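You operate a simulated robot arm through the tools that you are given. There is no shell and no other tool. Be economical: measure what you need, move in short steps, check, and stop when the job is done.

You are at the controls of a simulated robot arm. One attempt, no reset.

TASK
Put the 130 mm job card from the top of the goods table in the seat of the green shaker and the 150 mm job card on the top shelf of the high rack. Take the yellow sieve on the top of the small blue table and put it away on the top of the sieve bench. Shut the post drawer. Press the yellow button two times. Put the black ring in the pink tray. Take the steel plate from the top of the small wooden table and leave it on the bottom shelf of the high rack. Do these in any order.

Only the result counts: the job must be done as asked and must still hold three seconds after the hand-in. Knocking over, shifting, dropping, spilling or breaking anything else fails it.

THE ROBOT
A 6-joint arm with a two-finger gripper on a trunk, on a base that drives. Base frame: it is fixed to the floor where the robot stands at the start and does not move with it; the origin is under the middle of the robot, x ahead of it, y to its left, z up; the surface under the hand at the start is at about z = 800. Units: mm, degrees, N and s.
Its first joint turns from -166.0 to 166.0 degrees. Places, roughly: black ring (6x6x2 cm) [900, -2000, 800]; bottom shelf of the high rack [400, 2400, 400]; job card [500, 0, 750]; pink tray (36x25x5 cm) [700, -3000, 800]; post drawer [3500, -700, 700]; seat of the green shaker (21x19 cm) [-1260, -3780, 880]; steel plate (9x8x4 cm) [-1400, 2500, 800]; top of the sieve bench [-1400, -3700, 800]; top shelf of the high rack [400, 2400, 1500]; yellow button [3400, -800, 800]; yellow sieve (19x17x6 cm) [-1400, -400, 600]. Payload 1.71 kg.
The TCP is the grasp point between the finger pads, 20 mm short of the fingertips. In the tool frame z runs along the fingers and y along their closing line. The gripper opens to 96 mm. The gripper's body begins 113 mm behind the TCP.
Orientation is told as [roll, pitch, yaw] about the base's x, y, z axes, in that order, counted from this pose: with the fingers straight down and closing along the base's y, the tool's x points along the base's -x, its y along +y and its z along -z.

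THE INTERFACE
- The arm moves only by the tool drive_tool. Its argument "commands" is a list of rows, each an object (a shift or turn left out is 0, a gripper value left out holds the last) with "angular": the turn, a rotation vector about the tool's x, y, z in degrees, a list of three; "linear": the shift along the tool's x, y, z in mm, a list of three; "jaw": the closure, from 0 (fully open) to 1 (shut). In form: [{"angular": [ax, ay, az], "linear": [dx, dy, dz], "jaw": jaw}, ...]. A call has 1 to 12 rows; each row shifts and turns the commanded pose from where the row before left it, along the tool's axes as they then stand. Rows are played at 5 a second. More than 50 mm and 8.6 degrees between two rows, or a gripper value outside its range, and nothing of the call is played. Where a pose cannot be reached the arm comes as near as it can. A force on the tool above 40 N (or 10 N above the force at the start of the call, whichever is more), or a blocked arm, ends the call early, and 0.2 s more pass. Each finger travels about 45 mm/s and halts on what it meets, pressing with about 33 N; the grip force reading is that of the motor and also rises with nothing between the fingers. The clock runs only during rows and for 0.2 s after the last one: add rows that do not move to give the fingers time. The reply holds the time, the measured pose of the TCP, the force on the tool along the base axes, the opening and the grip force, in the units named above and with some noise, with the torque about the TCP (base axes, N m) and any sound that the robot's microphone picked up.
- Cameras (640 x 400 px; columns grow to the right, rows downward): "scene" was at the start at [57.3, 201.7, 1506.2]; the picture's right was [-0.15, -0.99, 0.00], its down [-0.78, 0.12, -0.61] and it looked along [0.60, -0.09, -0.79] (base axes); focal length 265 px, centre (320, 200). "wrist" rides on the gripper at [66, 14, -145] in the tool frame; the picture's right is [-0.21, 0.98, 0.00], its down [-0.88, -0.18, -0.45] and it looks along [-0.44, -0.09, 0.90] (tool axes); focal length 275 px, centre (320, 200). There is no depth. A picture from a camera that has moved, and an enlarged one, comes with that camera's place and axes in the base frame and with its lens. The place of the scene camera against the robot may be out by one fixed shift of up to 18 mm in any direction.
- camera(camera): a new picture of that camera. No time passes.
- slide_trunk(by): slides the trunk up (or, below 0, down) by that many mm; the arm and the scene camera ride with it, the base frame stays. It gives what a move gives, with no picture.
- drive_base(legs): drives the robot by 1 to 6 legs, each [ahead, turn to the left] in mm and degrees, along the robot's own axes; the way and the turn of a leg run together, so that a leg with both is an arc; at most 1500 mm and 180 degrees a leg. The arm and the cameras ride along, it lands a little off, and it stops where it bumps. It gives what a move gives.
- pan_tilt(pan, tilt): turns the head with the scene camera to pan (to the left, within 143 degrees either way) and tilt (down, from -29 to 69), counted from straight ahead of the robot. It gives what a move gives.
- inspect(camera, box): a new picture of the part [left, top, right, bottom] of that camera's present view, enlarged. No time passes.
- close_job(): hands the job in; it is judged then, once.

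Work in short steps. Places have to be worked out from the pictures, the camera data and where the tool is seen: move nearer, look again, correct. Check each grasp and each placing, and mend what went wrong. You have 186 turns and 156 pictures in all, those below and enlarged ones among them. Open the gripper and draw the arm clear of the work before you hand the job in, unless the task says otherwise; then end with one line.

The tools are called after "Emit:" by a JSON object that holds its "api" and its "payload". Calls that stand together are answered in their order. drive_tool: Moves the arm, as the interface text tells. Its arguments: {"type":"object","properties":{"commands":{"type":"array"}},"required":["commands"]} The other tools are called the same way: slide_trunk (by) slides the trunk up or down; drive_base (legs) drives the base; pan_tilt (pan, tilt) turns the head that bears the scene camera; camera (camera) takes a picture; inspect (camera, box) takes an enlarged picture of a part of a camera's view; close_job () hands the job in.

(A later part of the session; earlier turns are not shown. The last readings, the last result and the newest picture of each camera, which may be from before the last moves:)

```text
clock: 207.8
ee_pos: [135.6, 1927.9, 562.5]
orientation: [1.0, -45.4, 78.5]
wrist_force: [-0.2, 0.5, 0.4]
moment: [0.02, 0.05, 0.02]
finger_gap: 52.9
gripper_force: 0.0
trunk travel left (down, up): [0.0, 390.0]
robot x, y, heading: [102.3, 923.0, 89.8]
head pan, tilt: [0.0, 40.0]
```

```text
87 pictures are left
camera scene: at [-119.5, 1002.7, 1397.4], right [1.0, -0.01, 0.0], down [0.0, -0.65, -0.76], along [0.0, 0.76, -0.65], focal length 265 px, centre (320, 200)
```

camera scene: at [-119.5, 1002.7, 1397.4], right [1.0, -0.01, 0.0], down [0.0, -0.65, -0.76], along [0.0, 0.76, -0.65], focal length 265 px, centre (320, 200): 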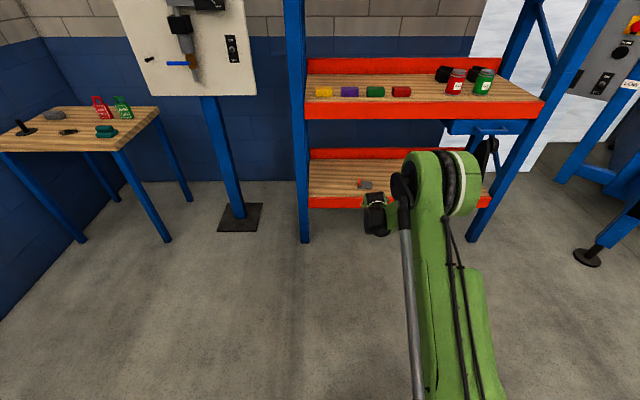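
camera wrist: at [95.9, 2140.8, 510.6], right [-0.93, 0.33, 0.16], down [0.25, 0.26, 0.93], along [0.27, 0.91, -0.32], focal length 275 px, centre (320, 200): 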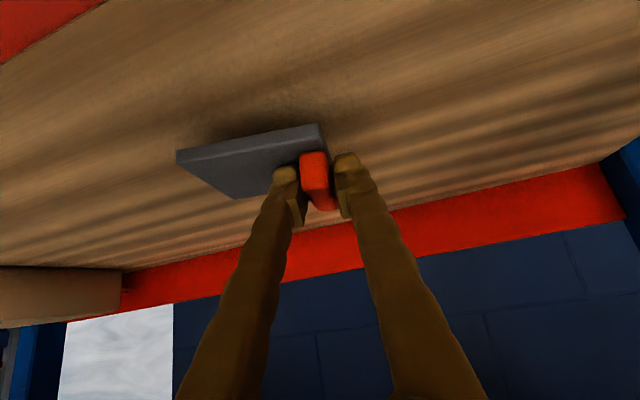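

The plate stays on the bottom shelf. I raise and retract the arm, then restore the tool to vertical and the trunk up.

Emit:
{"api": "drive_tool", "payload": {"commands": [{"linear": [-7, 0, -42], "jaw": 0.5}, {"linear": [-7, 0, -42]}, {"linear": [-7, 0, -42]}, {"linear": [-7, 0, -42]}, {"linear": [-7, 0, -42]}, {"linear": [-7, 0, -42]}, {"linear": [-7, 0, -42]}, {"linear": [-7, 0, -42]}, {"linear": [-7, 0, -42]}, {"linear": [-7, 0, -42]}]}}

Emit:
{"api": "slide_trunk", "payload": {"by": 125}}

Emit:
{"api": "drive_tool", "payload": {"commands": [{"angular": [0, 7.5, 0], "linear": [10, 0, 0]}, {"angular": [0, 7.5, 0], "linear": [10, 0, 0]}, {"angular": [0, 7.5, 0], "linear": [10, 0, 0]}, {"angular": [0, 7.5, 0], "linear": [10, 0, 0]}, {"angular": [0, 7.5, 0], "linear": [10, 0, 0]}, {"angular": [0, 7.9, 0]}]}}

Emit:
{"api": "drive_base", "payload": {"legs": [[0, 90], [350, 0], [0, 90], [920, 0], [0, 90], [150, 0]]}}

Emit:
{"api": "camera", "payload": {"camera": "wrist"}}

Emit:
{"api": "camera", "payload": {"camera": "scene"}}

```text
clock: 210.0
ee_pos: [93.3, 1671.4, 918.6]
orientation: [1.0, -46.2, 78.2]
wrist_force: [-0.4, 0.0, -0.9]
moment: [-0.03, -0.01, 0.0]
finger_gap: 47.8
gripper_force: 0.1
trunk travel left (down, up): [0.0, 390.0]
robot x, y, heading: [99.8, 919.6, 89.6]
head pan, tilt: [0.0, 40.0]
```

```text
clock: 211.6
ee_pos: [93.5, 1670.6, 1044.3]
orientation: [0.9, -46.1, 78.4]
wrist_force: [-0.1, 0.4, 0.2]
moment: [0.01, -0.02, 0.03]
finger_gap: 48.1
gripper_force: 0.1
trunk travel left (down, up): [-125.0, 265.0]
robot x, y, heading: [98.8, 920.7, 89.6]
head pan, tilt: [0.0, 40.0]
```

```text
clock: 213.0
ee_pos: [85.9, 1629.5, 1018.8]
orientation: [0.6, -0.8, 79.1]
wrist_force: [0.0, -1.0, -0.6]
moment: [0.03, -0.01, 0.02]
finger_gap: 48.0
gripper_force: 0.1
trunk travel left (down, up): [-125.0, 265.0]
robot x, y, heading: [100.9, 922.1, 89.7]
head pan, tilt: [0.0, 40.0]
```

```text
clock: 240.9
ee_pos: [589.6, 12.4, 1019.5]
orientation: [0.7, -0.8, -10.6]
wrist_force: [-0.5, -0.1, -0.1]
moment: [0.02, -0.03, 0.0]
finger_gap: 48.0
gripper_force: 0.0
trunk travel left (down, up): [-125.0, 265.0]
robot x, y, heading: [-117.2, -8.0, -0.2]
head pan, tilt: [0.0, 40.0]
```

```text
86 pictures are left
camera wrist: at [524.8, 36.8, 1162.9], right [0.38, 0.92, 0.01], down [0.82, -0.35, 0.45], along [0.43, -0.16, -0.89], focal length 275 px, centre (320, 200)
```

wrist: 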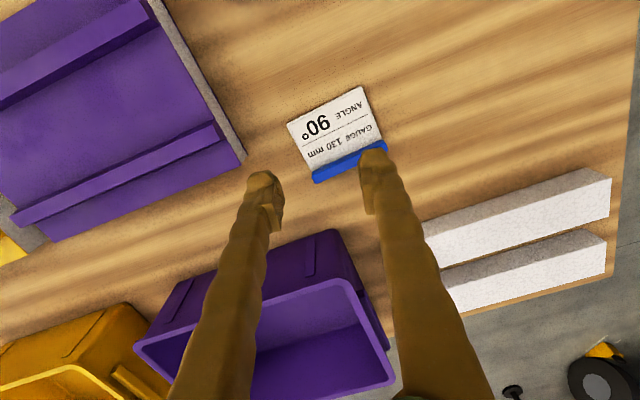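

```text
85 pictures are left
camera scene: at [-49.6, 205.2, 1522.4], right [0.0, -1.0, 0.0], down [-0.65, 0.0, -0.76], along [0.76, 0.0, -0.65], focal length 265 px, centre (320, 200)
```

scene: 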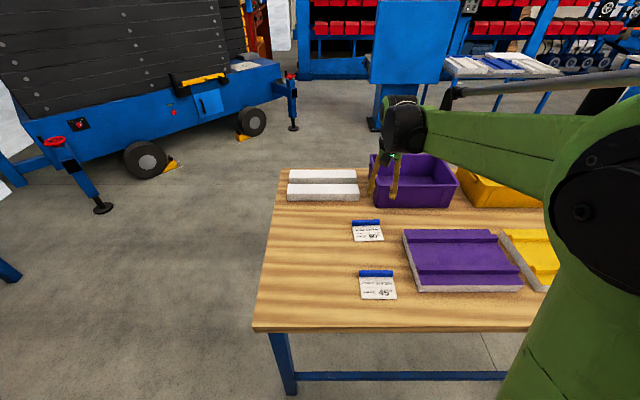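

I turn the tool to close across x (yaw -90) over the 130 card, whose bar is near (653, 31).

Emit:
{"api": "drive_tool", "payload": {"commands": [{"angular": [0, 0, 8]}, {"angular": [0, 0, 8]}, {"angular": [0, 0, 8]}, {"angular": [0, 0, 8]}, {"angular": [0, 0, 8]}, {"angular": [0, 0, 8]}, {"angular": [0, 0, 8]}, {"angular": [0, 0, 8]}, {"angular": [0, 0, 8]}, {"angular": [0, 0, 7.4]}, {}]}}

Emit:
{"api": "drive_tool", "payload": {"commands": [{"linear": [3, 10, 15]}, {"linear": [3, 10, 20]}, {"linear": [3, 11, 20]}, {"linear": [3, 11, 20]}, {"linear": [3, 11, 20]}, {"linear": [3, 10, 20]}, {}]}}

Emit:
{"api": "camera", "payload": {"camera": "wrist"}}

```text
clock: 243.3
ee_pos: [576.2, 13.8, 1027.1]
orientation: [1.7, 0.5, -90.0]
wrist_force: [-0.2, 0.9, -0.2]
moment: [0.0, 0.02, -0.03]
finger_gap: 48.0
gripper_force: 0.1
trunk travel left (down, up): [-125.0, 265.0]
robot x, y, heading: [-115.4, -7.1, -0.1]
head pan, tilt: [0.0, 40.0]
```

```text
clock: 244.9
ee_pos: [642.3, 29.8, 915.7]
orientation: [1.8, 0.5, -90.0]
wrist_force: [0.0, -1.0, 0.1]
moment: [0.04, 0.01, -0.01]
finger_gap: 48.0
gripper_force: 0.0
trunk travel left (down, up): [-125.0, 265.0]
robot x, y, heading: [-119.2, -8.7, -0.3]
head pan, tilt: [0.0, 40.0]
```

```text
84 pictures are left
camera wrist: at [649.5, 94.5, 1061.8], right [0.98, -0.21, 0.03], down [-0.2, -0.88, 0.43], along [-0.06, -0.43, -0.9], focal length 275 px, centre (320, 200)
```

wrist: 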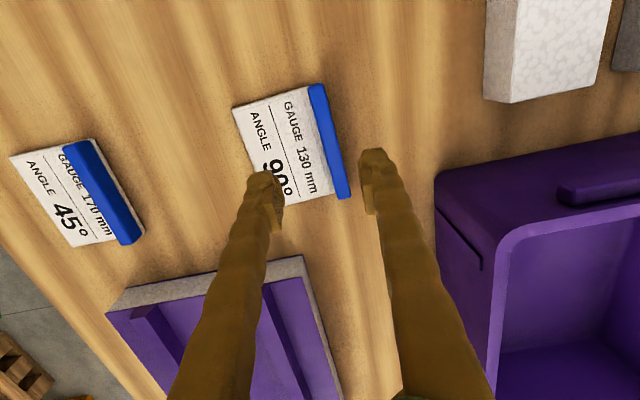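

The bar's middle is at about (654, 32). I level, turn 3°, centre on it and come down to z≈845.

Emit:
{"api": "drive_tool", "payload": {"commands": [{"angular": [0, -1.8, -3]}, {"linear": [1, 6, 10]}, {"linear": [1, 6, 20]}, {"linear": [0, 0, 20]}, {"linear": [0, 0, 18]}, {}]}}

Emit:
{"api": "camera", "payload": {"camera": "wrist"}}

```text
clock: 246.3
ee_pos: [655.2, 33.1, 846.9]
orientation: [1.7, -1.4, -87.0]
wrist_force: [0.8, 0.1, -0.6]
moment: [0.01, 0.01, -0.03]
finger_gap: 47.9
gripper_force: 0.1
trunk travel left (down, up): [-125.0, 265.0]
robot x, y, heading: [-115.8, -8.2, 0.1]
head pan, tilt: [0.0, 40.0]
```

```text
83 pictures are left
camera wrist: at [660.6, 102.8, 991.3], right [0.99, -0.15, 0.03], down [-0.15, -0.88, 0.46], along [-0.04, -0.46, -0.89], focal length 275 px, centre (320, 200)
```

wrist: 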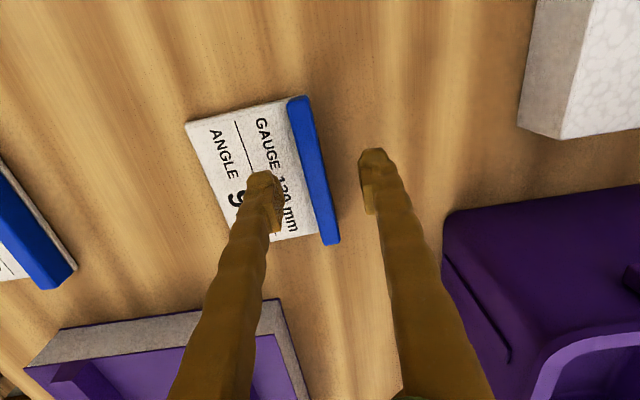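

I level the tool properly and lower in small steps to z≈826, then close.

Emit:
{"api": "drive_tool", "payload": {"commands": [{"angular": [1.7, 1.4, 0]}, {"linear": [4, -2, 7]}, {"linear": [0, 0, 7]}, {"linear": [0, 0, 4]}, {"linear": [0, 0, 2]}, {}]}}

Emit:
{"api": "inspect", "payload": {"camera": "wrist", "box": [170, 60, 450, 260]}}

```text
clock: 247.8
ee_pos: [653.1, 36.7, 828.3]
orientation: [-0.1, -0.1, -87.0]
wrist_force: [0.3, 0.6, -0.5]
moment: [0.0, -0.02, -0.01]
finger_gap: 48.2
gripper_force: 0.0
trunk travel left (down, up): [-125.0, 265.0]
robot x, y, heading: [-118.4, -6.3, 0.0]
head pan, tilt: [0.0, 40.0]
```

```text
2.00 times, centred on (310, 160) of wrist
camera zoom: at [662.3, 102.8, 973.3], right [0.99, -0.15, 0.0], down [-0.14, -0.89, 0.44], along [-0.07, -0.44, -0.9], focal length 551 px, centre (340, 280)
```

zoom: 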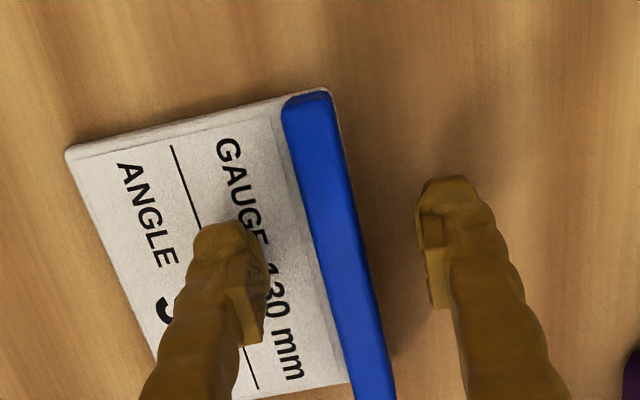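

Emit:
{"api": "drive_tool", "payload": {"commands": [{"linear": [0, 0, 2]}, {"linear": [0, 0, 1]}, {"jaw": 1}, {}, {}, {}, {}, {}]}}

Emit:
{"api": "inspect", "payload": {"camera": "wrist", "box": [170, 60, 450, 260]}}

```text
clock: 249.6
ee_pos: [652.6, 36.7, 826.4]
orientation: [0.1, 0.0, -87.0]
wrist_force: [7.5, 0.2, 24.8]
moment: [-0.03, -0.02, 0.07]
finger_gap: 12.5
gripper_force: 32.8
trunk travel left (down, up): [-125.0, 265.0]
robot x, y, heading: [-119.9, -8.1, -0.3]
head pan, tilt: [0.0, 40.0]
```

```text
2.00 times, centred on (310, 160) of wrist
camera zoom: at [661.6, 102.5, 971.1], right [0.99, -0.15, 0.0], down [-0.14, -0.89, 0.44], along [-0.07, -0.44, -0.9], focal length 551 px, centre (340, 280)
```

zoom: 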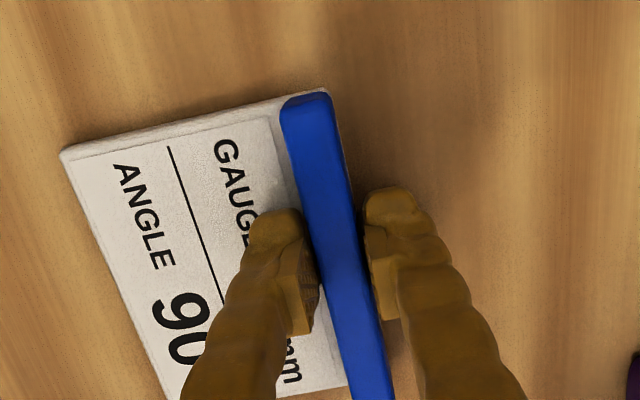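

The 130 card is gripped. I lift, draw the arm in, back off and turn to look south.

Emit:
{"api": "drive_tool", "payload": {"commands": [{"linear": [0, 0, -10]}, {"linear": [0, 0, -20]}, {"linear": [0, 0, -35]}, {"linear": [0, 0, -40]}, {"linear": [0, -20, -40]}, {"linear": [0, -30, -35]}, {"linear": [0, -30, -35]}, {"linear": [0, -35, -30]}, {"linear": [0, -35, -20]}, {"linear": [0, -30, 0]}]}}

Emit:
{"api": "drive_base", "payload": {"legs": [[-350, 0], [0, -90]]}}

Emit:
{"api": "pan_tilt", "payload": {"pan": 0, "tilt": 18}}

Emit:
{"api": "camera", "payload": {"camera": "scene"}}

Emit:
{"api": "pan_tilt", "payload": {"pan": -60, "tilt": 25}}

Emit:
{"api": "camera", "payload": {"camera": "scene"}}

```text
clock: 251.8
ee_pos: [472.5, 27.2, 1089.1]
orientation: [-0.1, 0.0, -86.9]
wrist_force: [0.1, -0.6, 0.2]
moment: [0.01, -0.01, -0.02]
finger_gap: 12.6
gripper_force: 33.3
trunk travel left (down, up): [-125.0, 265.0]
robot x, y, heading: [-119.8, -11.2, -0.0]
head pan, tilt: [0.0, 40.0]
```

```text
clock: 260.5
ee_pos: [-428.3, -596.2, 1090.0]
orientation: [0.1, -0.1, -177.0]
wrist_force: [-0.6, -0.5, -0.7]
moment: [-0.02, -0.02, 0.04]
finger_gap: 12.4
gripper_force: 33.2
trunk travel left (down, up): [-125.0, 265.0]
robot x, y, heading: [-458.2, -5.3, -90.3]
head pan, tilt: [0.0, 40.0]
```

```text
clock: 261.4
ee_pos: [-428.1, -582.4, 1097.5]
orientation: [0.8, 0.0, -177.0]
wrist_force: [-0.4, 1.6, -0.1]
moment: [-0.1, 0.01, 0.01]
finger_gap: 12.6
gripper_force: 33.1
trunk travel left (down, up): [-125.0, 265.0]
robot x, y, heading: [-460.6, -5.3, -90.3]
head pan, tilt: [0.0, 18.0]
```

```text
80 pictures are left
camera scene: at [-260.5, -88.8, 1557.1], right [-1.0, 0.0, 0.0], down [0.0, 0.32, -0.95], along [0.0, -0.95, -0.32], focal length 265 px, centre (320, 200)
```

scene: 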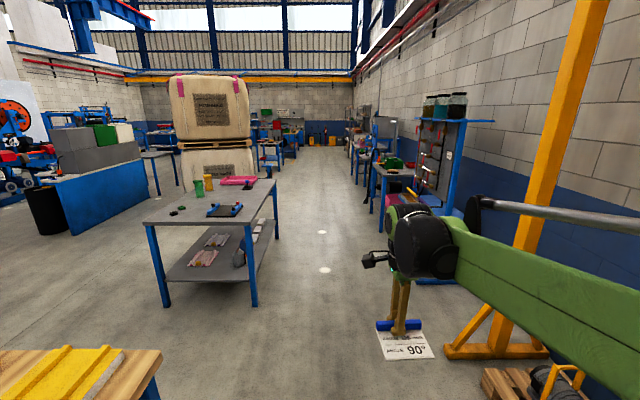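

```text
clock: 262.6
ee_pos: [-429.7, -580.2, 1097.3]
orientation: [1.0, 0.0, -177.1]
wrist_force: [0.3, -0.7, -1.5]
moment: [-0.03, 0.02, 0.01]
finger_gap: 12.3
gripper_force: 33.5
trunk travel left (down, up): [-125.0, 265.0]
robot x, y, heading: [-461.2, -5.5, -90.0]
head pan, tilt: [-60.0, 25.0]
```

```text
79 pictures are left
camera scene: at [-340.2, -43.9, 1546.3], right [-0.5, 0.87, 0.01], down [0.37, 0.22, -0.9], along [-0.79, -0.44, -0.43], focal length 265 px, centre (320, 200)
```

scene: 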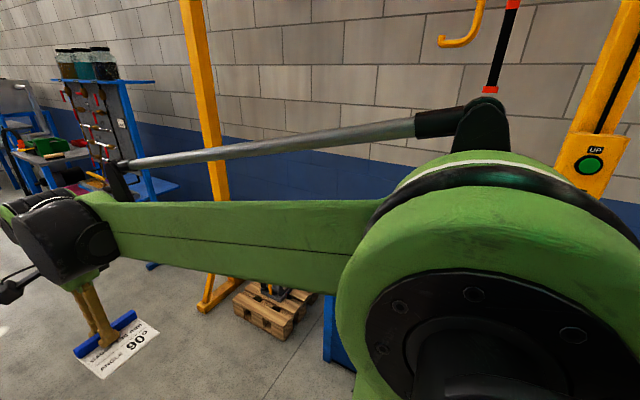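

A clear aisle runs south at x≈-450. I drive down it to about y=-2900 and look at the sieve bench area.

Emit:
{"api": "drive_base", "payload": {"legs": [[1450, 0], [1450, 0]]}}

Emit:
{"api": "pan_tilt", "payload": {"pan": -35, "tilt": 25}}

Emit:
{"api": "camera", "payload": {"camera": "scene"}}

```text
clock: 281.9
ee_pos: [-432.6, -3467.8, 1097.6]
orientation: [0.8, 0.1, -177.6]
wrist_force: [0.1, 0.2, -0.9]
moment: [0.02, 0.0, -0.01]
finger_gap: 12.5
gripper_force: 32.9
trunk travel left (down, up): [-125.0, 265.0]
robot x, y, heading: [-462.4, -2893.4, -90.4]
head pan, tilt: [-60.0, 25.0]
```

```text
clock: 282.8
ee_pos: [-432.1, -3450.8, 1106.0]
orientation: [1.7, -0.1, -177.4]
wrist_force: [0.3, 0.0, -1.4]
moment: [-0.04, -0.04, -0.01]
finger_gap: 12.5
gripper_force: 33.2
trunk travel left (down, up): [-125.0, 265.0]
robot x, y, heading: [-458.1, -2892.0, -90.4]
head pan, tilt: [-35.0, 25.0]
```

```text
78 pictures are left
camera scene: at [-313.1, -2953.4, 1546.2], right [-0.81, 0.58, 0.01], down [0.25, 0.35, -0.9], along [-0.53, -0.73, -0.43], focal length 265 px, centre (320, 200)
```

scene: 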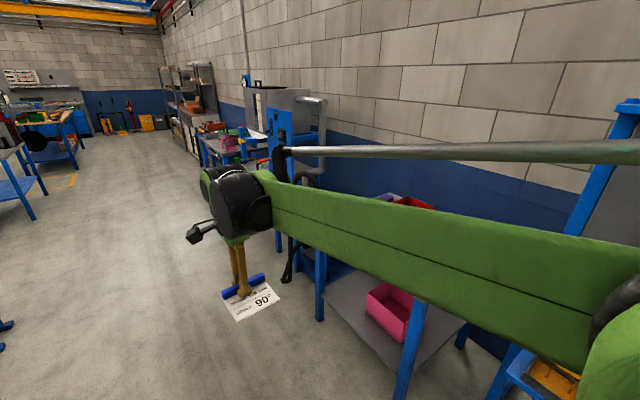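

The arm hides the bench. I drive on south, easing east, and turn to face the bench.

Emit:
{"api": "drive_base", "payload": {"legs": [[0, 12], [860, 0], [0, -101]]}}

Emit:
{"api": "pan_tilt", "payload": {"pan": 10, "tilt": 30}}

Emit:
{"api": "camera", "payload": {"camera": "scene"}}

```text
clock: 296.4
ee_pos: [-845.8, -3774.0, 1106.2]
orientation: [1.7, -0.1, 95.1]
wrist_force: [-1.0, -0.7, -1.7]
moment: [0.03, 0.0, -0.01]
finger_gap: 12.6
gripper_force: 32.9
trunk travel left (down, up): [-125.0, 265.0]
robot x, y, heading: [-285.8, -3725.8, -178.2]
head pan, tilt: [-35.0, 25.0]
```

```text
clock: 297.5
ee_pos: [-837.6, -3773.7, 1109.2]
orientation: [2.3, -0.1, 94.9]
wrist_force: [-1.6, -0.4, -1.8]
moment: [0.01, -0.34, -0.01]
finger_gap: 12.6
gripper_force: 33.4
trunk travel left (down, up): [-125.0, 265.0]
robot x, y, heading: [-291.7, -3728.6, -178.3]
head pan, tilt: [10.0, 30.0]
```

```text
77 pictures are left
camera scene: at [-381.2, -3951.8, 1537.3], right [-0.2, 0.98, 0.0], down [0.51, 0.1, -0.86], along [-0.84, -0.18, -0.52], focal length 265 px, centre (320, 200)
```

scene: 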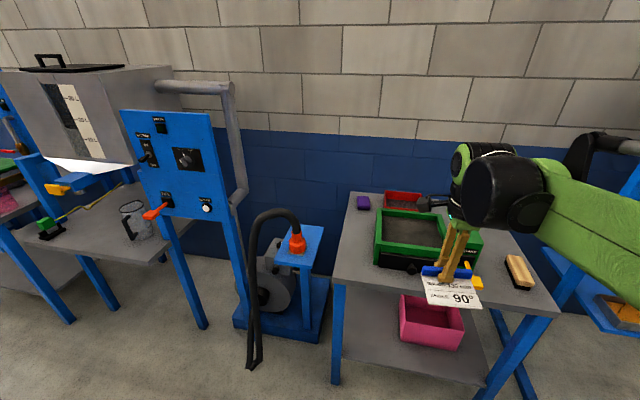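

The green shaker stands on the bench. I enlarge the bench.

Emit:
{"api": "inspect", "payload": {"camera": "scene", "box": [330, 170, 560, 320]}}

```text
2.67 times, centred on (445, 245) of scene
camera zoom: at [-381.2, -3951.8, 1537.3], right [-0.2, 0.98, 0.0], down [0.51, 0.1, -0.86], along [-0.84, -0.18, -0.52], focal length 706 px, centre (-13, 80)
```

zoom: 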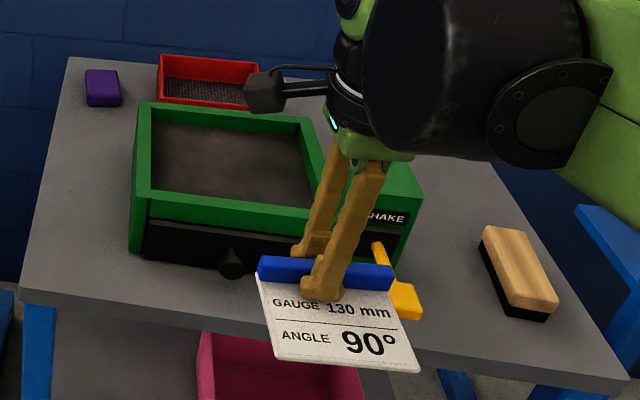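

The seat's middle is near (-1285, -3772). I drive 350 mm closer with the card well above and look with the wrist camera.

Emit:
{"api": "drive_base", "payload": {"legs": [[340, -1.5]]}}

Emit:
{"api": "camera", "payload": {"camera": "wrist"}}

Emit:
{"api": "camera", "payload": {"camera": "scene"}}

```text
clock: 300.3
ee_pos: [-1170.9, -3764.2, 1113.4]
orientation: [2.4, -0.2, 93.2]
wrist_force: [0.2, 0.0, -0.7]
moment: [0.02, 0.05, 0.06]
finger_gap: 12.6
gripper_force: 33.1
trunk travel left (down, up): [-125.0, 265.0]
robot x, y, heading: [-628.1, -3733.5, -180.2]
head pan, tilt: [10.0, 30.0]
```

```text
75 pictures are left
camera wrist: at [-1175.6, -3829.7, 1258.8], right [-0.99, 0.15, 0.04], down [0.15, 0.89, 0.44], along [0.03, 0.44, -0.9], focal length 275 px, centre (320, 200)
```

wrist: 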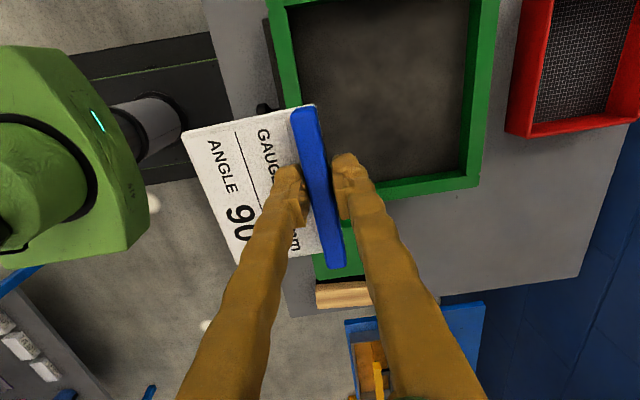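

```text
74 pictures are left
camera scene: at [-721.4, -3955.7, 1537.7], right [-0.18, 0.98, 0.0], down [0.51, 0.09, -0.86], along [-0.84, -0.15, -0.51], focal length 265 px, centre (320, 200)
```

scene: 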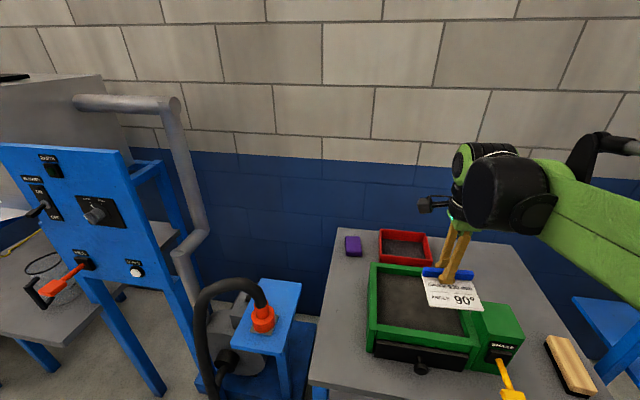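

I level the tool and move over the seat's middle so that the card's centre comes to about (-1275, -3757), descending to z≈970.

Emit:
{"api": "drive_tool", "payload": {"commands": [{"angular": [2.3, 0, 0]}, {"linear": [-3, 27, 10]}, {"linear": [-3, 27, 20]}, {"linear": [-3, 27, 20]}, {"linear": [-3, 27, 25]}, {"linear": [-2, 27, 25]}, {"linear": [0, 0, 25]}, {"linear": [0, 0, 15]}, {}, {}]}}

Emit:
{"api": "camera", "payload": {"camera": "wrist"}}

Emit:
{"api": "inspect", "payload": {"camera": "scene", "box": [330, 220, 560, 390]}}

```text
clock: 302.5
ee_pos: [-1294.4, -3758.4, 983.9]
orientation: [1.0, -0.1, 93.3]
wrist_force: [-0.8, 0.1, -0.5]
moment: [0.0, -0.02, 0.03]
finger_gap: 12.7
gripper_force: 32.9
trunk travel left (down, up): [-125.0, 265.0]
robot x, y, heading: [-627.4, -3733.7, -179.8]
head pan, tilt: [10.0, 30.0]
```

```text
73 pictures are left
camera wrist: at [-1302.8, -3824.1, 1129.8], right [-0.99, 0.15, 0.02], down [0.14, 0.89, 0.44], along [0.05, 0.44, -0.9], focal length 275 px, centre (320, 200)
```

wrist: 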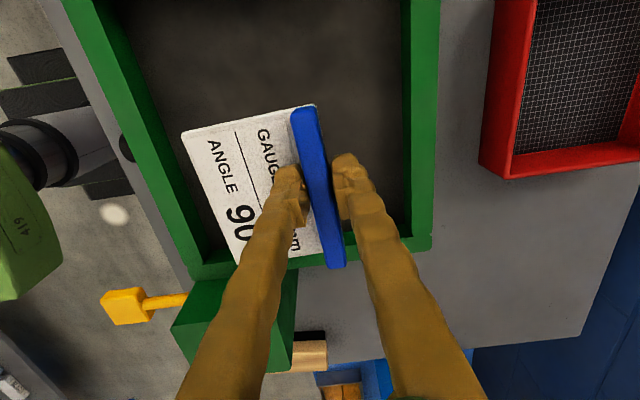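

```text
2.35 times, centred on (445, 305) of scene
camera zoom: at [-722.1, -3955.7, 1537.6], right [-0.18, 0.98, 0.0], down [0.51, 0.09, -0.86], along [-0.84, -0.15, -0.51], focal length 623 px, centre (26, -47)
```

zoom: 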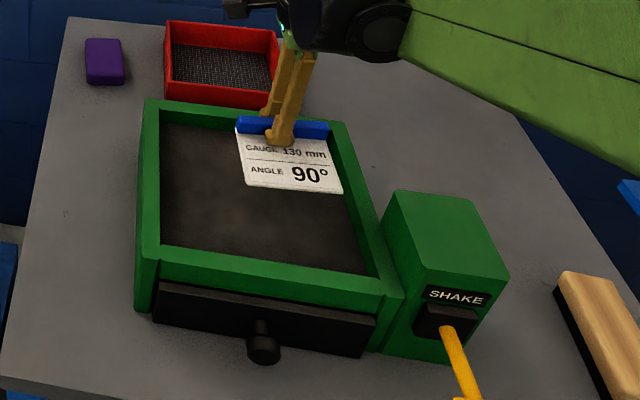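

The recess spans about x -1368..-1174, with its middle near y≈-3770. I shift 10/12 mm and descend slowly to z≈925.

Emit:
{"api": "drive_tool", "payload": {"commands": [{"angular": [1, 0, 0], "linear": [6, 5, 0]}, {"linear": [6, 5, 5]}, {"linear": [0, 0, 15]}, {"linear": [0, 0, 15]}, {"linear": [0, 0, 12]}, {"linear": [0, 0, 8]}, {"linear": [0, 0, 4]}, {}, {}]}}

Emit:
{"api": "camera", "payload": {"camera": "wrist"}}

```text
clock: 304.5
ee_pos: [-1301.2, -3770.4, 924.3]
orientation: [0.1, -0.2, 93.3]
wrist_force: [1.0, -0.2, -1.2]
moment: [-0.01, 0.02, 0.01]
finger_gap: 12.6
gripper_force: 33.0
trunk travel left (down, up): [-125.0, 265.0]
robot x, y, heading: [-623.6, -3736.7, -180.1]
head pan, tilt: [10.0, 30.0]
```

```text
71 pictures are left
camera wrist: at [-1312.6, -3836.9, 1068.9], right [-0.99, 0.15, 0.0], down [0.13, 0.88, 0.45], along [0.07, 0.44, -0.89], focal length 275 px, centre (320, 200)
```

wrist: 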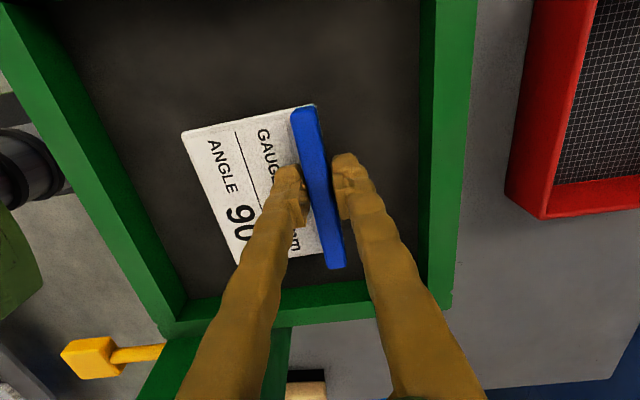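

Well inside the frame. I lower in small steps until light contact.

Emit:
{"api": "drive_tool", "payload": {"commands": [{"linear": [0, 0, 5]}, {"linear": [0, 0, 4]}, {"linear": [0, 0, 3]}, {"linear": [0, 0, 2]}, {"linear": [0, 0, 2]}, {}]}}

Emit:
{"api": "inspect", "payload": {"camera": "wrist", "box": [160, 60, 460, 290]}}

```text
clock: 305.9
ee_pos: [-1304.0, -3768.1, 907.9]
orientation: [0.0, -0.2, 93.3]
wrist_force: [0.2, 0.0, -1.0]
moment: [0.02, 0.03, 0.01]
finger_gap: 12.5
gripper_force: 33.1
trunk travel left (down, up): [-125.0, 265.0]
robot x, y, heading: [-627.3, -3732.5, -180.0]
head pan, tilt: [10.0, 30.0]
```

```text
1.74 times, centred on (310, 175) of wrist
camera zoom: at [-1313.5, -3835.9, 1053.2], right [-0.99, 0.15, 0.0], down [0.13, 0.88, 0.45], along [0.07, 0.44, -0.89], focal length 479 px, centre (337, 244)
```

zoom: 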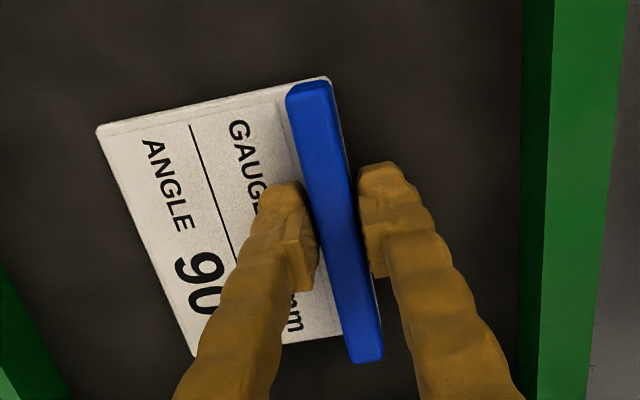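

Emit:
{"api": "drive_tool", "payload": {"commands": [{"linear": [0, 0, 2]}, {"linear": [0, 0, 2]}, {"linear": [0, 0, 2]}, {"linear": [0, 0, 1.5]}, {"linear": [0, 0, 1.5]}, {}]}}

```text
clock: 306.7
ee_pos: [-1286.4, -3768.7, 915.0]
orientation: [1.2, -0.1, 93.4]
wrist_force: [0.1, 0.2, -0.7]
moment: [-0.02, 0.15, 0.01]
finger_gap: 12.6
gripper_force: 33.1
trunk travel left (down, up): [-125.0, 265.0]
robot x, y, heading: [-630.1, -3730.7, -180.0]
head pan, tilt: [10.0, 30.0]
stopped in row 3: the force on the tool passed its limit at 45 N (the readings are from after the stop); the commanded pose is now the measured one
```

Contact at z≈903. I let it settle, level, return to 1–3 mm above and check.

Emit:
{"api": "drive_tool", "payload": {"commands": [{}, {}, {}, {}, {"angular": [1, 0, 0], "linear": [0, 8, 0]}, {"linear": [0, 5, 3]}, {}, {}, {}, {}]}}

```text
clock: 308.9
ee_pos: [-1303.7, -3770.1, 910.4]
orientation: [-0.2, -0.1, 93.3]
wrist_force: [0.7, 1.0, -1.4]
moment: [-0.01, 0.01, 0.01]
finger_gap: 12.5
gripper_force: 33.1
trunk travel left (down, up): [-125.0, 265.0]
robot x, y, heading: [-627.1, -3731.9, -179.7]
head pan, tilt: [10.0, 30.0]
```

Emit:
{"api": "drive_tool", "payload": {"commands": [{"linear": [0, 0, 2.5]}, {"linear": [0, 0, 2]}, {}, {"jaw": 0.8}, {}, {"jaw": 0.68}, {}, {}]}}

Emit:
{"api": "inspect", "payload": {"camera": "wrist", "box": [160, 60, 460, 290]}}

```text
clock: 310.7
ee_pos: [-1303.2, -3769.8, 906.1]
orientation: [0.0, -0.2, 93.3]
wrist_force: [0.2, 0.1, 0.5]
moment: [0.02, 0.01, -0.02]
finger_gap: 30.7
gripper_force: 0.0
trunk travel left (down, up): [-125.0, 265.0]
robot x, y, heading: [-629.1, -3734.7, -179.6]
head pan, tilt: [10.0, 30.0]
```

```text
1.74 times, centred on (310, 175) of wrist
camera zoom: at [-1315.0, -3837.1, 1051.2], right [-0.99, 0.15, 0.0], down [0.13, 0.88, 0.45], along [0.07, 0.44, -0.89], focal length 479 px, centre (337, 244)
```

zoom: 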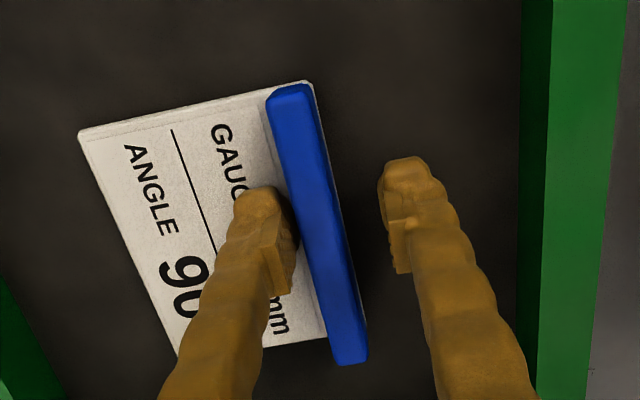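

The card lies in the seat. I open a little more, lift away slowly and back off.

Emit:
{"api": "drive_tool", "payload": {"commands": [{"jaw": 0.55}, {}, {"linear": [0, 0, -5]}, {"linear": [0, 0, -10]}, {"linear": [0, 0, -20]}, {"linear": [0, 0, -30]}, {"linear": [0, 0, -30]}, {"linear": [0, 0, -30]}, {"linear": [0, 0, -30]}, {"linear": [0, 0, -30]}, {}]}}

Emit:
{"api": "camera", "payload": {"camera": "wrist"}}

Emit:
{"api": "drive_base", "payload": {"legs": [[-350, 0]]}}

Emit:
{"api": "camera", "payload": {"camera": "scene"}}

```text
clock: 313.1
ee_pos: [-1301.4, -3768.9, 1092.0]
orientation: [0.0, -0.3, 93.4]
wrist_force: [-0.3, -0.1, 0.4]
moment: [-0.01, 0.0, -0.01]
finger_gap: 43.2
gripper_force: 0.0
trunk travel left (down, up): [-125.0, 265.0]
robot x, y, heading: [-629.9, -3733.5, -179.6]
head pan, tilt: [10.0, 30.0]
```

```text
68 pictures are left
camera wrist: at [-1312.9, -3836.9, 1236.9], right [-0.99, 0.15, 0.0], down [0.13, 0.88, 0.45], along [0.07, 0.44, -0.89], focal length 275 px, centre (320, 200)
```

wrist: 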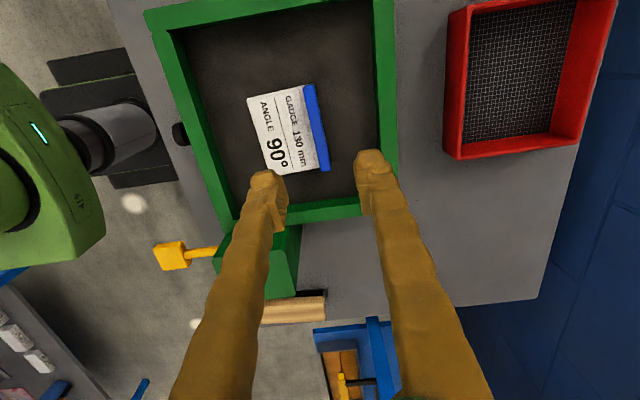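

```text
clock: 316.0
ee_pos: [-948.4, -3770.9, 1091.7]
orientation: [-0.1, -0.2, 93.5]
wrist_force: [0.1, 0.6, -0.1]
moment: [0.01, 0.02, -0.01]
finger_gap: 43.0
gripper_force: 0.0
trunk travel left (down, up): [-125.0, 265.0]
robot x, y, heading: [-279.6, -3727.8, -179.5]
head pan, tilt: [10.0, 30.0]
```

```text
67 pictures are left
camera scene: at [-367.6, -3954.1, 1537.6], right [-0.18, 0.98, 0.0], down [0.51, 0.09, -0.86], along [-0.84, -0.16, -0.51], focal length 265 px, centre (320, 200)
```

scene: 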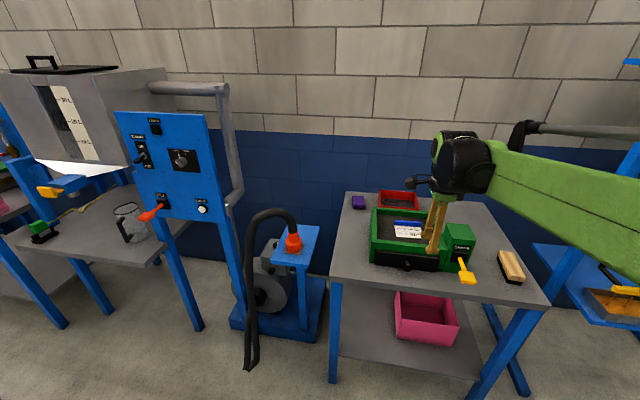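

The 130 card is in the seat. Next the ring: I drive north along the aisle to stand west of the metal table and face it.

Emit:
{"api": "drive_base", "payload": {"legs": [[0, -90], [1400, 0], [280, 0], [0, -90]]}}

Emit:
{"api": "pan_tilt", "payload": {"pan": 0, "tilt": 30}}

Emit:
{"api": "camera", "payload": {"camera": "scene"}}

```text
clock: 339.4
ee_pos: [373.7, -2020.2, 1100.5]
orientation: [0.8, -0.2, -87.3]
wrist_force: [-0.4, 0.0, 0.0]
moment: [-0.03, 0.01, 0.01]
finger_gap: 43.2
gripper_force: 0.0
trunk travel left (down, up): [-125.0, 265.0]
robot x, y, heading: [-287.5, -2045.6, -0.5]
head pan, tilt: [10.0, 30.0]
```

```text
clock: 340.1
ee_pos: [354.0, -2022.2, 1111.6]
orientation: [1.7, -0.3, -87.3]
wrist_force: [-0.6, 0.2, 0.5]
moment: [0.03, -0.07, -0.01]
finger_gap: 42.9
gripper_force: 0.0
trunk travel left (down, up): [-125.0, 265.0]
robot x, y, heading: [-288.2, -2047.3, -0.6]
head pan, tilt: [0.0, 30.0]
```

```text
66 pictures are left
camera scene: at [-214.3, -1834.5, 1537.9], right [-0.01, -1.0, 0.0], down [-0.51, 0.0, -0.86], along [0.86, -0.01, -0.51], focal length 265 px, centre (320, 200)
```

scene: 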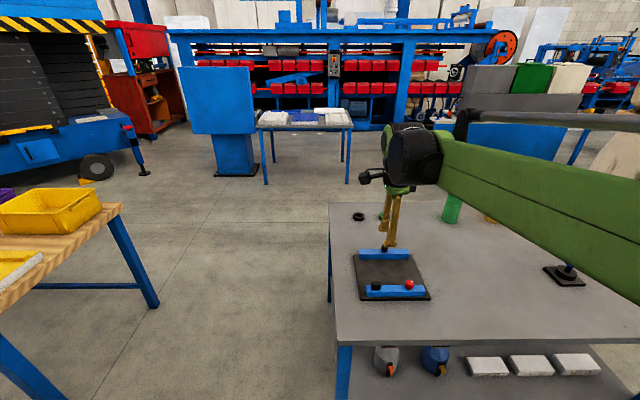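

A small black object lies near the table's far-left corner. I enlarge it.

Emit:
{"api": "inspect", "payload": {"camera": "scene", "box": [320, 180, 480, 320]}}

```text
2.86 times, centred on (400, 250) of scene
camera zoom: at [-214.3, -1834.5, 1537.9], right [-0.01, -1.0, 0.0], down [-0.51, 0.0, -0.86], along [0.86, -0.01, -0.51], focal length 756 px, centre (91, 57)
```

zoom: 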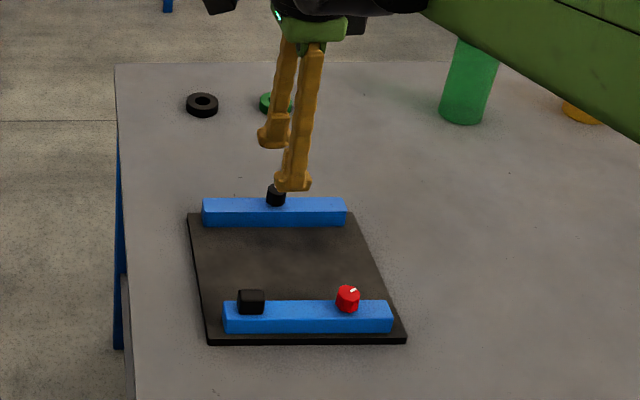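

The black ring is at about (869, -2040), next to a green one. I drive up to the table edge and reach out over it.

Emit:
{"api": "drive_base", "payload": {"legs": [[190, 0]]}}

Emit:
{"api": "drive_tool", "payload": {"commands": [{"angular": [1.7, 0, 0], "jaw": 0.05}, {"linear": [0, 30, 10]}, {"linear": [0, 35, 20]}, {"linear": [0, 35, 20]}, {"linear": [0, 35, 20]}, {"linear": [0, 35, 20]}, {"linear": [0, 35, 20]}, {"linear": [0, 30, 10]}, {}, {}]}}

Emit:
{"api": "camera", "payload": {"camera": "wrist"}}

```text
clock: 342.0
ee_pos: [545.9, -2023.1, 1110.2]
orientation: [1.6, -0.3, -87.4]
wrist_force: [0.1, 0.4, 0.8]
moment: [0.0, -0.01, 0.0]
finger_gap: 42.9
gripper_force: 0.1
trunk travel left (down, up): [-125.0, 265.0]
robot x, y, heading: [-95.7, -2051.4, -0.7]
head pan, tilt: [0.0, 30.0]
```

```text
clock: 344.2
ee_pos: [765.5, -2012.1, 1000.8]
orientation: [0.8, -0.2, -87.5]
wrist_force: [0.2, -0.1, 0.1]
moment: [0.0, -0.03, 0.0]
finger_gap: 91.3
gripper_force: 0.0
trunk travel left (down, up): [-125.0, 265.0]
robot x, y, heading: [-95.6, -2047.2, -0.6]
head pan, tilt: [0.0, 30.0]
```

```text
64 pictures are left
camera wrist: at [772.1, -1946.3, 1146.3], right [0.99, -0.16, 0.01], down [-0.15, -0.88, 0.45], along [-0.06, -0.44, -0.89], focal length 275 px, centre (320, 200)
```

wrist: 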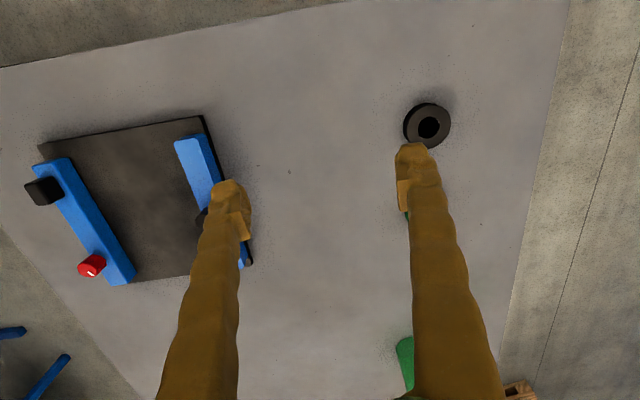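

The wrist view puts the ring at about (895, -2034). I edge 15 mm closer and extend over it.

Emit:
{"api": "drive_base", "payload": {"legs": [[15, 0]]}}

Emit:
{"api": "drive_tool", "payload": {"commands": [{"angular": [0.8, 0, 0], "linear": [-5, 15, 10]}, {"linear": [-5, 25, 20]}, {"linear": [-5, 25, 20]}, {"linear": [-5, 25, 20]}, {"linear": [-3, 20, 20]}, {}, {}, {}]}}

Emit:
{"api": "camera", "payload": {"camera": "wrist"}}

```text
clock: 345.0
ee_pos: [779.5, -2013.4, 1000.4]
orientation: [0.8, -0.3, -87.4]
wrist_force: [-0.1, 0.2, -0.4]
moment: [-0.01, -0.02, -0.04]
finger_gap: 91.3
gripper_force: 0.0
trunk travel left (down, up): [-125.0, 265.0]
robot x, y, heading: [-83.9, -2049.6, -0.6]
head pan, tilt: [0.0, 30.0]
```

```text
clock: 346.8
ee_pos: [877.0, -2031.5, 924.3]
orientation: [0.8, -0.4, -87.5]
wrist_force: [0.1, -0.4, 0.1]
moment: [-0.04, 0.0, -0.01]
finger_gap: 91.1
gripper_force: 0.1
trunk travel left (down, up): [-125.0, 265.0]
robot x, y, heading: [-81.0, -2046.9, -0.9]
head pan, tilt: [0.0, 30.0]
```

```text
63 pictures are left
camera wrist: at [885.2, -1964.2, 1069.3], right [0.99, -0.16, 0.01], down [-0.15, -0.88, 0.45], along [-0.06, -0.44, -0.89], focal length 275 px, centre (320, 200)
```

wrist: 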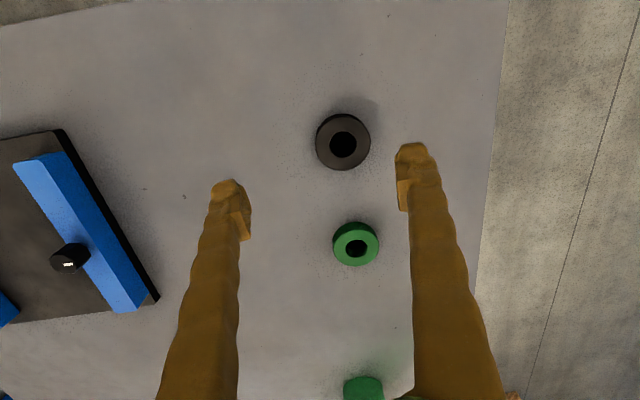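

The ring is at about (900, -2034). I centre over it and come down to z≈850.

Emit:
{"api": "drive_tool", "payload": {"commands": [{"angular": [0.8, 0, 0], "linear": [2, 11, 5]}, {"linear": [0, 11, 10]}, {"linear": [0, 0, 20]}, {"linear": [0, 0, 20]}, {"linear": [0, 0, 15]}, {}, {}]}}

Emit:
{"api": "camera", "payload": {"camera": "wrist"}}

```text
clock: 348.4
ee_pos: [897.4, -2029.5, 855.2]
orientation: [0.0, -0.4, -87.3]
wrist_force: [-0.1, -0.6, -0.1]
moment: [0.01, 0.02, 0.01]
finger_gap: 91.0
gripper_force: 0.0
trunk travel left (down, up): [-125.0, 265.0]
robot x, y, heading: [-81.6, -2048.0, -0.5]
head pan, tilt: [0.0, 30.0]
```

```text
62 pictures are left
camera wrist: at [907.7, -1961.4, 1000.8], right [0.99, -0.16, 0.0], down [-0.14, -0.88, 0.45], along [-0.07, -0.44, -0.89], focal length 275 px, centre (320, 200)
```

wrist: 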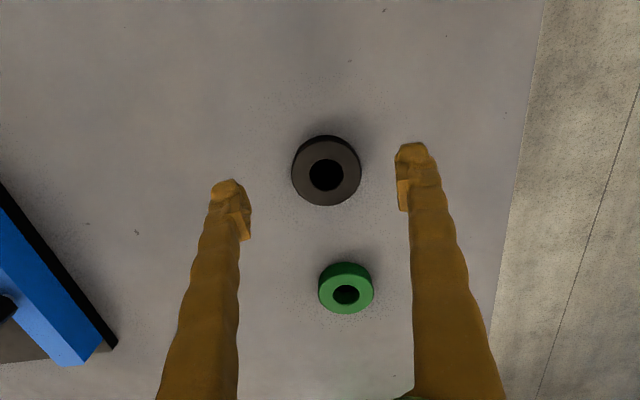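

Centred. I lower to about z 826 in small steps and check for contact.

Emit:
{"api": "drive_tool", "payload": {"commands": [{"linear": [-5, 3, 8]}, {"linear": [0, 0, 8]}, {"linear": [0, 0, 6]}, {"linear": [0, 0, 4]}, {}, {}]}}

Emit:
{"api": "inspect", "payload": {"camera": "wrist", "box": [180, 80, 480, 290]}}

```text
clock: 349.8
ee_pos: [901.8, -2033.4, 830.3]
orientation: [0.0, -0.4, -87.4]
wrist_force: [0.3, 0.8, 0.2]
moment: [0.02, 0.0, 0.01]
finger_gap: 91.1
gripper_force: 0.1
trunk travel left (down, up): [-125.0, 265.0]
robot x, y, heading: [-79.3, -2050.4, -0.5]
head pan, tilt: [0.0, 30.0]
```

```text
1.90 times, centred on (330, 185) of wrist
camera zoom: at [911.5, -1966.9, 974.9], right [0.99, -0.16, 0.0], down [-0.14, -0.88, 0.45], along [-0.07, -0.44, -0.89], focal length 524 px, centre (301, 229)
```

zoom: 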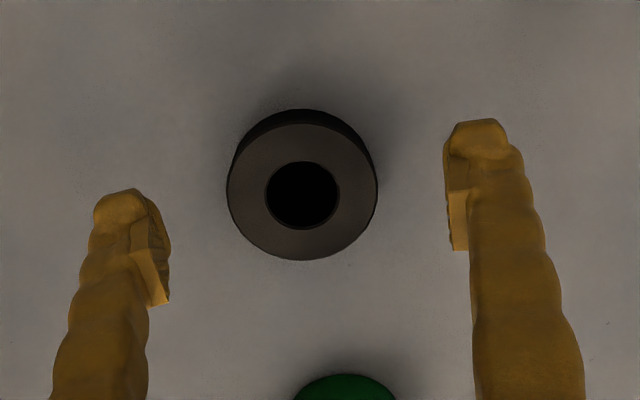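

The ring's top is lower than assumed (≈790). I adjust by 8 mm in y and go down about 30 mm more, in small steps.

Emit:
{"api": "drive_tool", "payload": {"commands": [{"linear": [-8, -2, 6]}, {"linear": [0, 0, 7]}, {"linear": [0, 0, 6]}, {"linear": [0, 0, 4]}, {"linear": [0, 0, 3]}, {"linear": [0, 0, 3]}, {}, {}]}}

Emit:
{"api": "inspect", "payload": {"camera": "wrist", "box": [180, 80, 480, 290]}}

```text
clock: 351.6
ee_pos: [900.9, -2043.4, 800.2]
orientation: [0.0, -0.4, -87.4]
wrist_force: [0.0, 0.3, 0.5]
moment: [0.01, 0.03, -0.01]
finger_gap: 91.0
gripper_force: 0.1
trunk travel left (down, up): [-125.0, 265.0]
robot x, y, heading: [-81.3, -2049.8, -0.4]
head pan, tilt: [0.0, 30.0]
```

```text
1.90 times, centred on (330, 185) of wrist
camera zoom: at [909.7, -1975.4, 946.1], right [0.99, -0.16, 0.0], down [-0.14, -0.88, 0.45], along [-0.07, -0.44, -0.89], focal length 524 px, centre (301, 229)
```

zoom: 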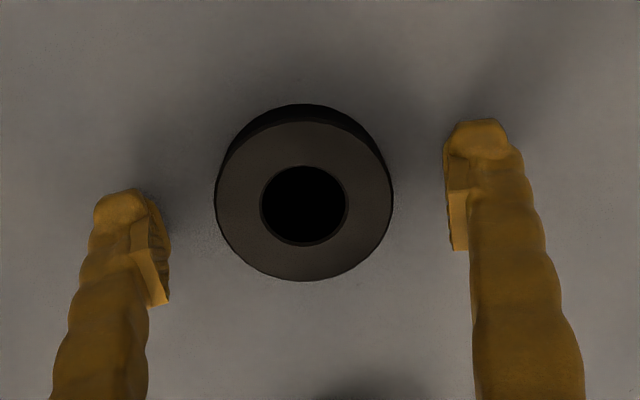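

The ring is centred between the fingers. I lower 5 mm more and close.

Emit:
{"api": "drive_tool", "payload": {"commands": [{"linear": [0, 0, 2]}, {"linear": [0, 0, 2]}, {"linear": [0, 0, 1.5]}, {}, {"jaw": 1}, {}, {}, {}, {}]}}

Emit:
{"api": "inspect", "payload": {"camera": "wrist", "box": [180, 80, 480, 290]}}

```text
clock: 353.3
ee_pos: [884.4, -2042.2, 812.3]
orientation: [0.8, -0.3, -87.5]
wrist_force: [-1.7, -0.6, 1.1]
moment: [0.01, -0.09, -0.02]
finger_gap: 53.5
gripper_force: 29.4
trunk travel left (down, up): [-125.0, 265.0]
robot x, y, heading: [-82.8, -2046.5, -0.1]
head pan, tilt: [0.0, 30.0]
stopped in row 8: the force on the tool passed its limit at 46 N (the readings are from after the stop); the commanded pose is now the measured one
```

```text
1.90 times, centred on (330, 185) of wrist
camera zoom: at [893.3, -1975.1, 957.4], right [0.99, -0.16, 0.02], down [-0.15, -0.88, 0.45], along [-0.06, -0.45, -0.89], focal length 524 px, centre (301, 229)
```

zoom: 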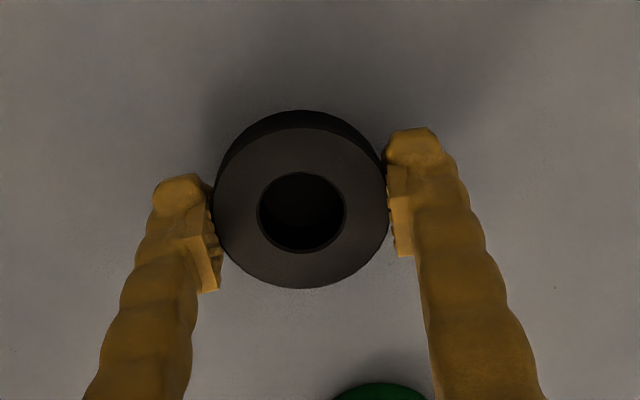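

The ring is gripped (gap 53.5). I lift it and check.

Emit:
{"api": "drive_tool", "payload": {"commands": [{"jaw": 1}, {}, {"linear": [0, -3, -10]}, {"linear": [0, -5, -20]}, {"linear": [0, -10, -30]}, {"linear": [0, -15, -35]}, {"linear": [0, -20, -35]}, {"linear": [0, -20, -35]}, {"linear": [0, -20, -30]}, {}]}}

Emit:
{"api": "camera", "payload": {"camera": "wrist"}}

```text
clock: 355.5
ee_pos: [792.3, -2044.7, 1005.3]
orientation: [0.8, -0.4, -87.5]
wrist_force: [-0.7, 0.0, 0.3]
moment: [0.01, -0.06, 0.0]
finger_gap: 53.5
gripper_force: 33.2
trunk travel left (down, up): [-125.0, 265.0]
robot x, y, heading: [-81.6, -2048.5, -0.5]
head pan, tilt: [0.0, 30.0]
```

```text
58 pictures are left
camera wrist: at [800.0, -1978.4, 1150.2], right [0.99, -0.16, 0.01], down [-0.15, -0.88, 0.45], along [-0.06, -0.44, -0.89], focal length 275 px, centre (320, 200)
```

wrist: 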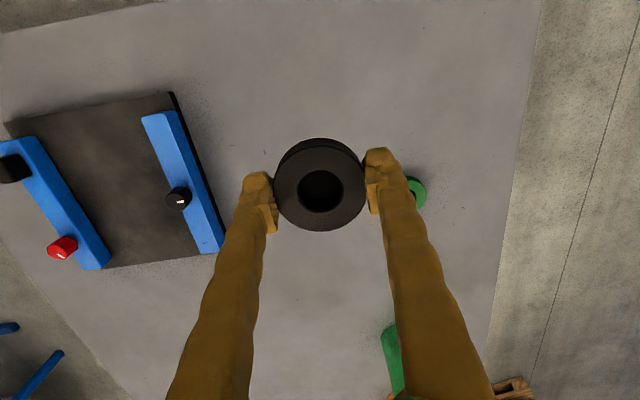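

Held. I retract the arm, back off and drive to the pink tray's end of the table.

Emit:
{"api": "drive_tool", "payload": {"commands": [{"linear": [0, -25, -10]}, {"linear": [0, -35, -10]}, {"linear": [0, -35, -10]}, {"linear": [0, -35, -10]}, {"linear": [0, -35, -10]}, {"linear": [0, -35, -10]}, {"linear": [0, -30, 0]}]}}

Emit:
{"api": "drive_base", "payload": {"legs": [[-250, 0], [0, -90], [940, 0], [0, 90]]}}

Emit:
{"api": "camera", "payload": {"camera": "scene"}}

```text
clock: 357.1
ee_pos: [562.2, -2056.3, 1061.4]
orientation: [0.6, -0.3, -87.3]
wrist_force: [0.5, -0.1, -0.5]
moment: [-0.01, 0.05, -0.01]
finger_gap: 53.4
gripper_force: 33.4
trunk travel left (down, up): [-125.0, 265.0]
robot x, y, heading: [-79.3, -2047.8, -0.4]
head pan, tilt: [0.0, 30.0]
```

```text
clock: 377.5
ee_pos: [290.6, -3015.8, 1061.7]
orientation: [0.7, -0.4, -88.5]
wrist_force: [-0.4, 0.2, -0.4]
moment: [0.03, 0.0, 0.02]
finger_gap: 53.5
gripper_force: 32.9
trunk travel left (down, up): [-125.0, 265.0]
robot x, y, heading: [-354.2, -3002.4, -1.5]
head pan, tilt: [0.0, 30.0]
```

```text
57 pictures are left
camera scene: at [-273.1, -2787.6, 1537.6], right [-0.03, -1.0, 0.0], down [-0.51, 0.01, -0.86], along [0.86, -0.02, -0.51], focal length 265 px, centre (320, 200)
```

scene: 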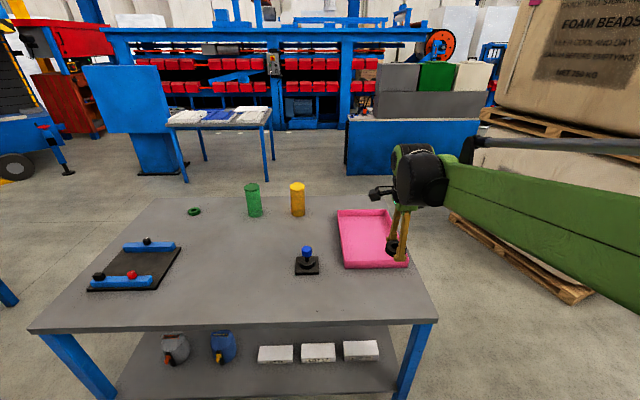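

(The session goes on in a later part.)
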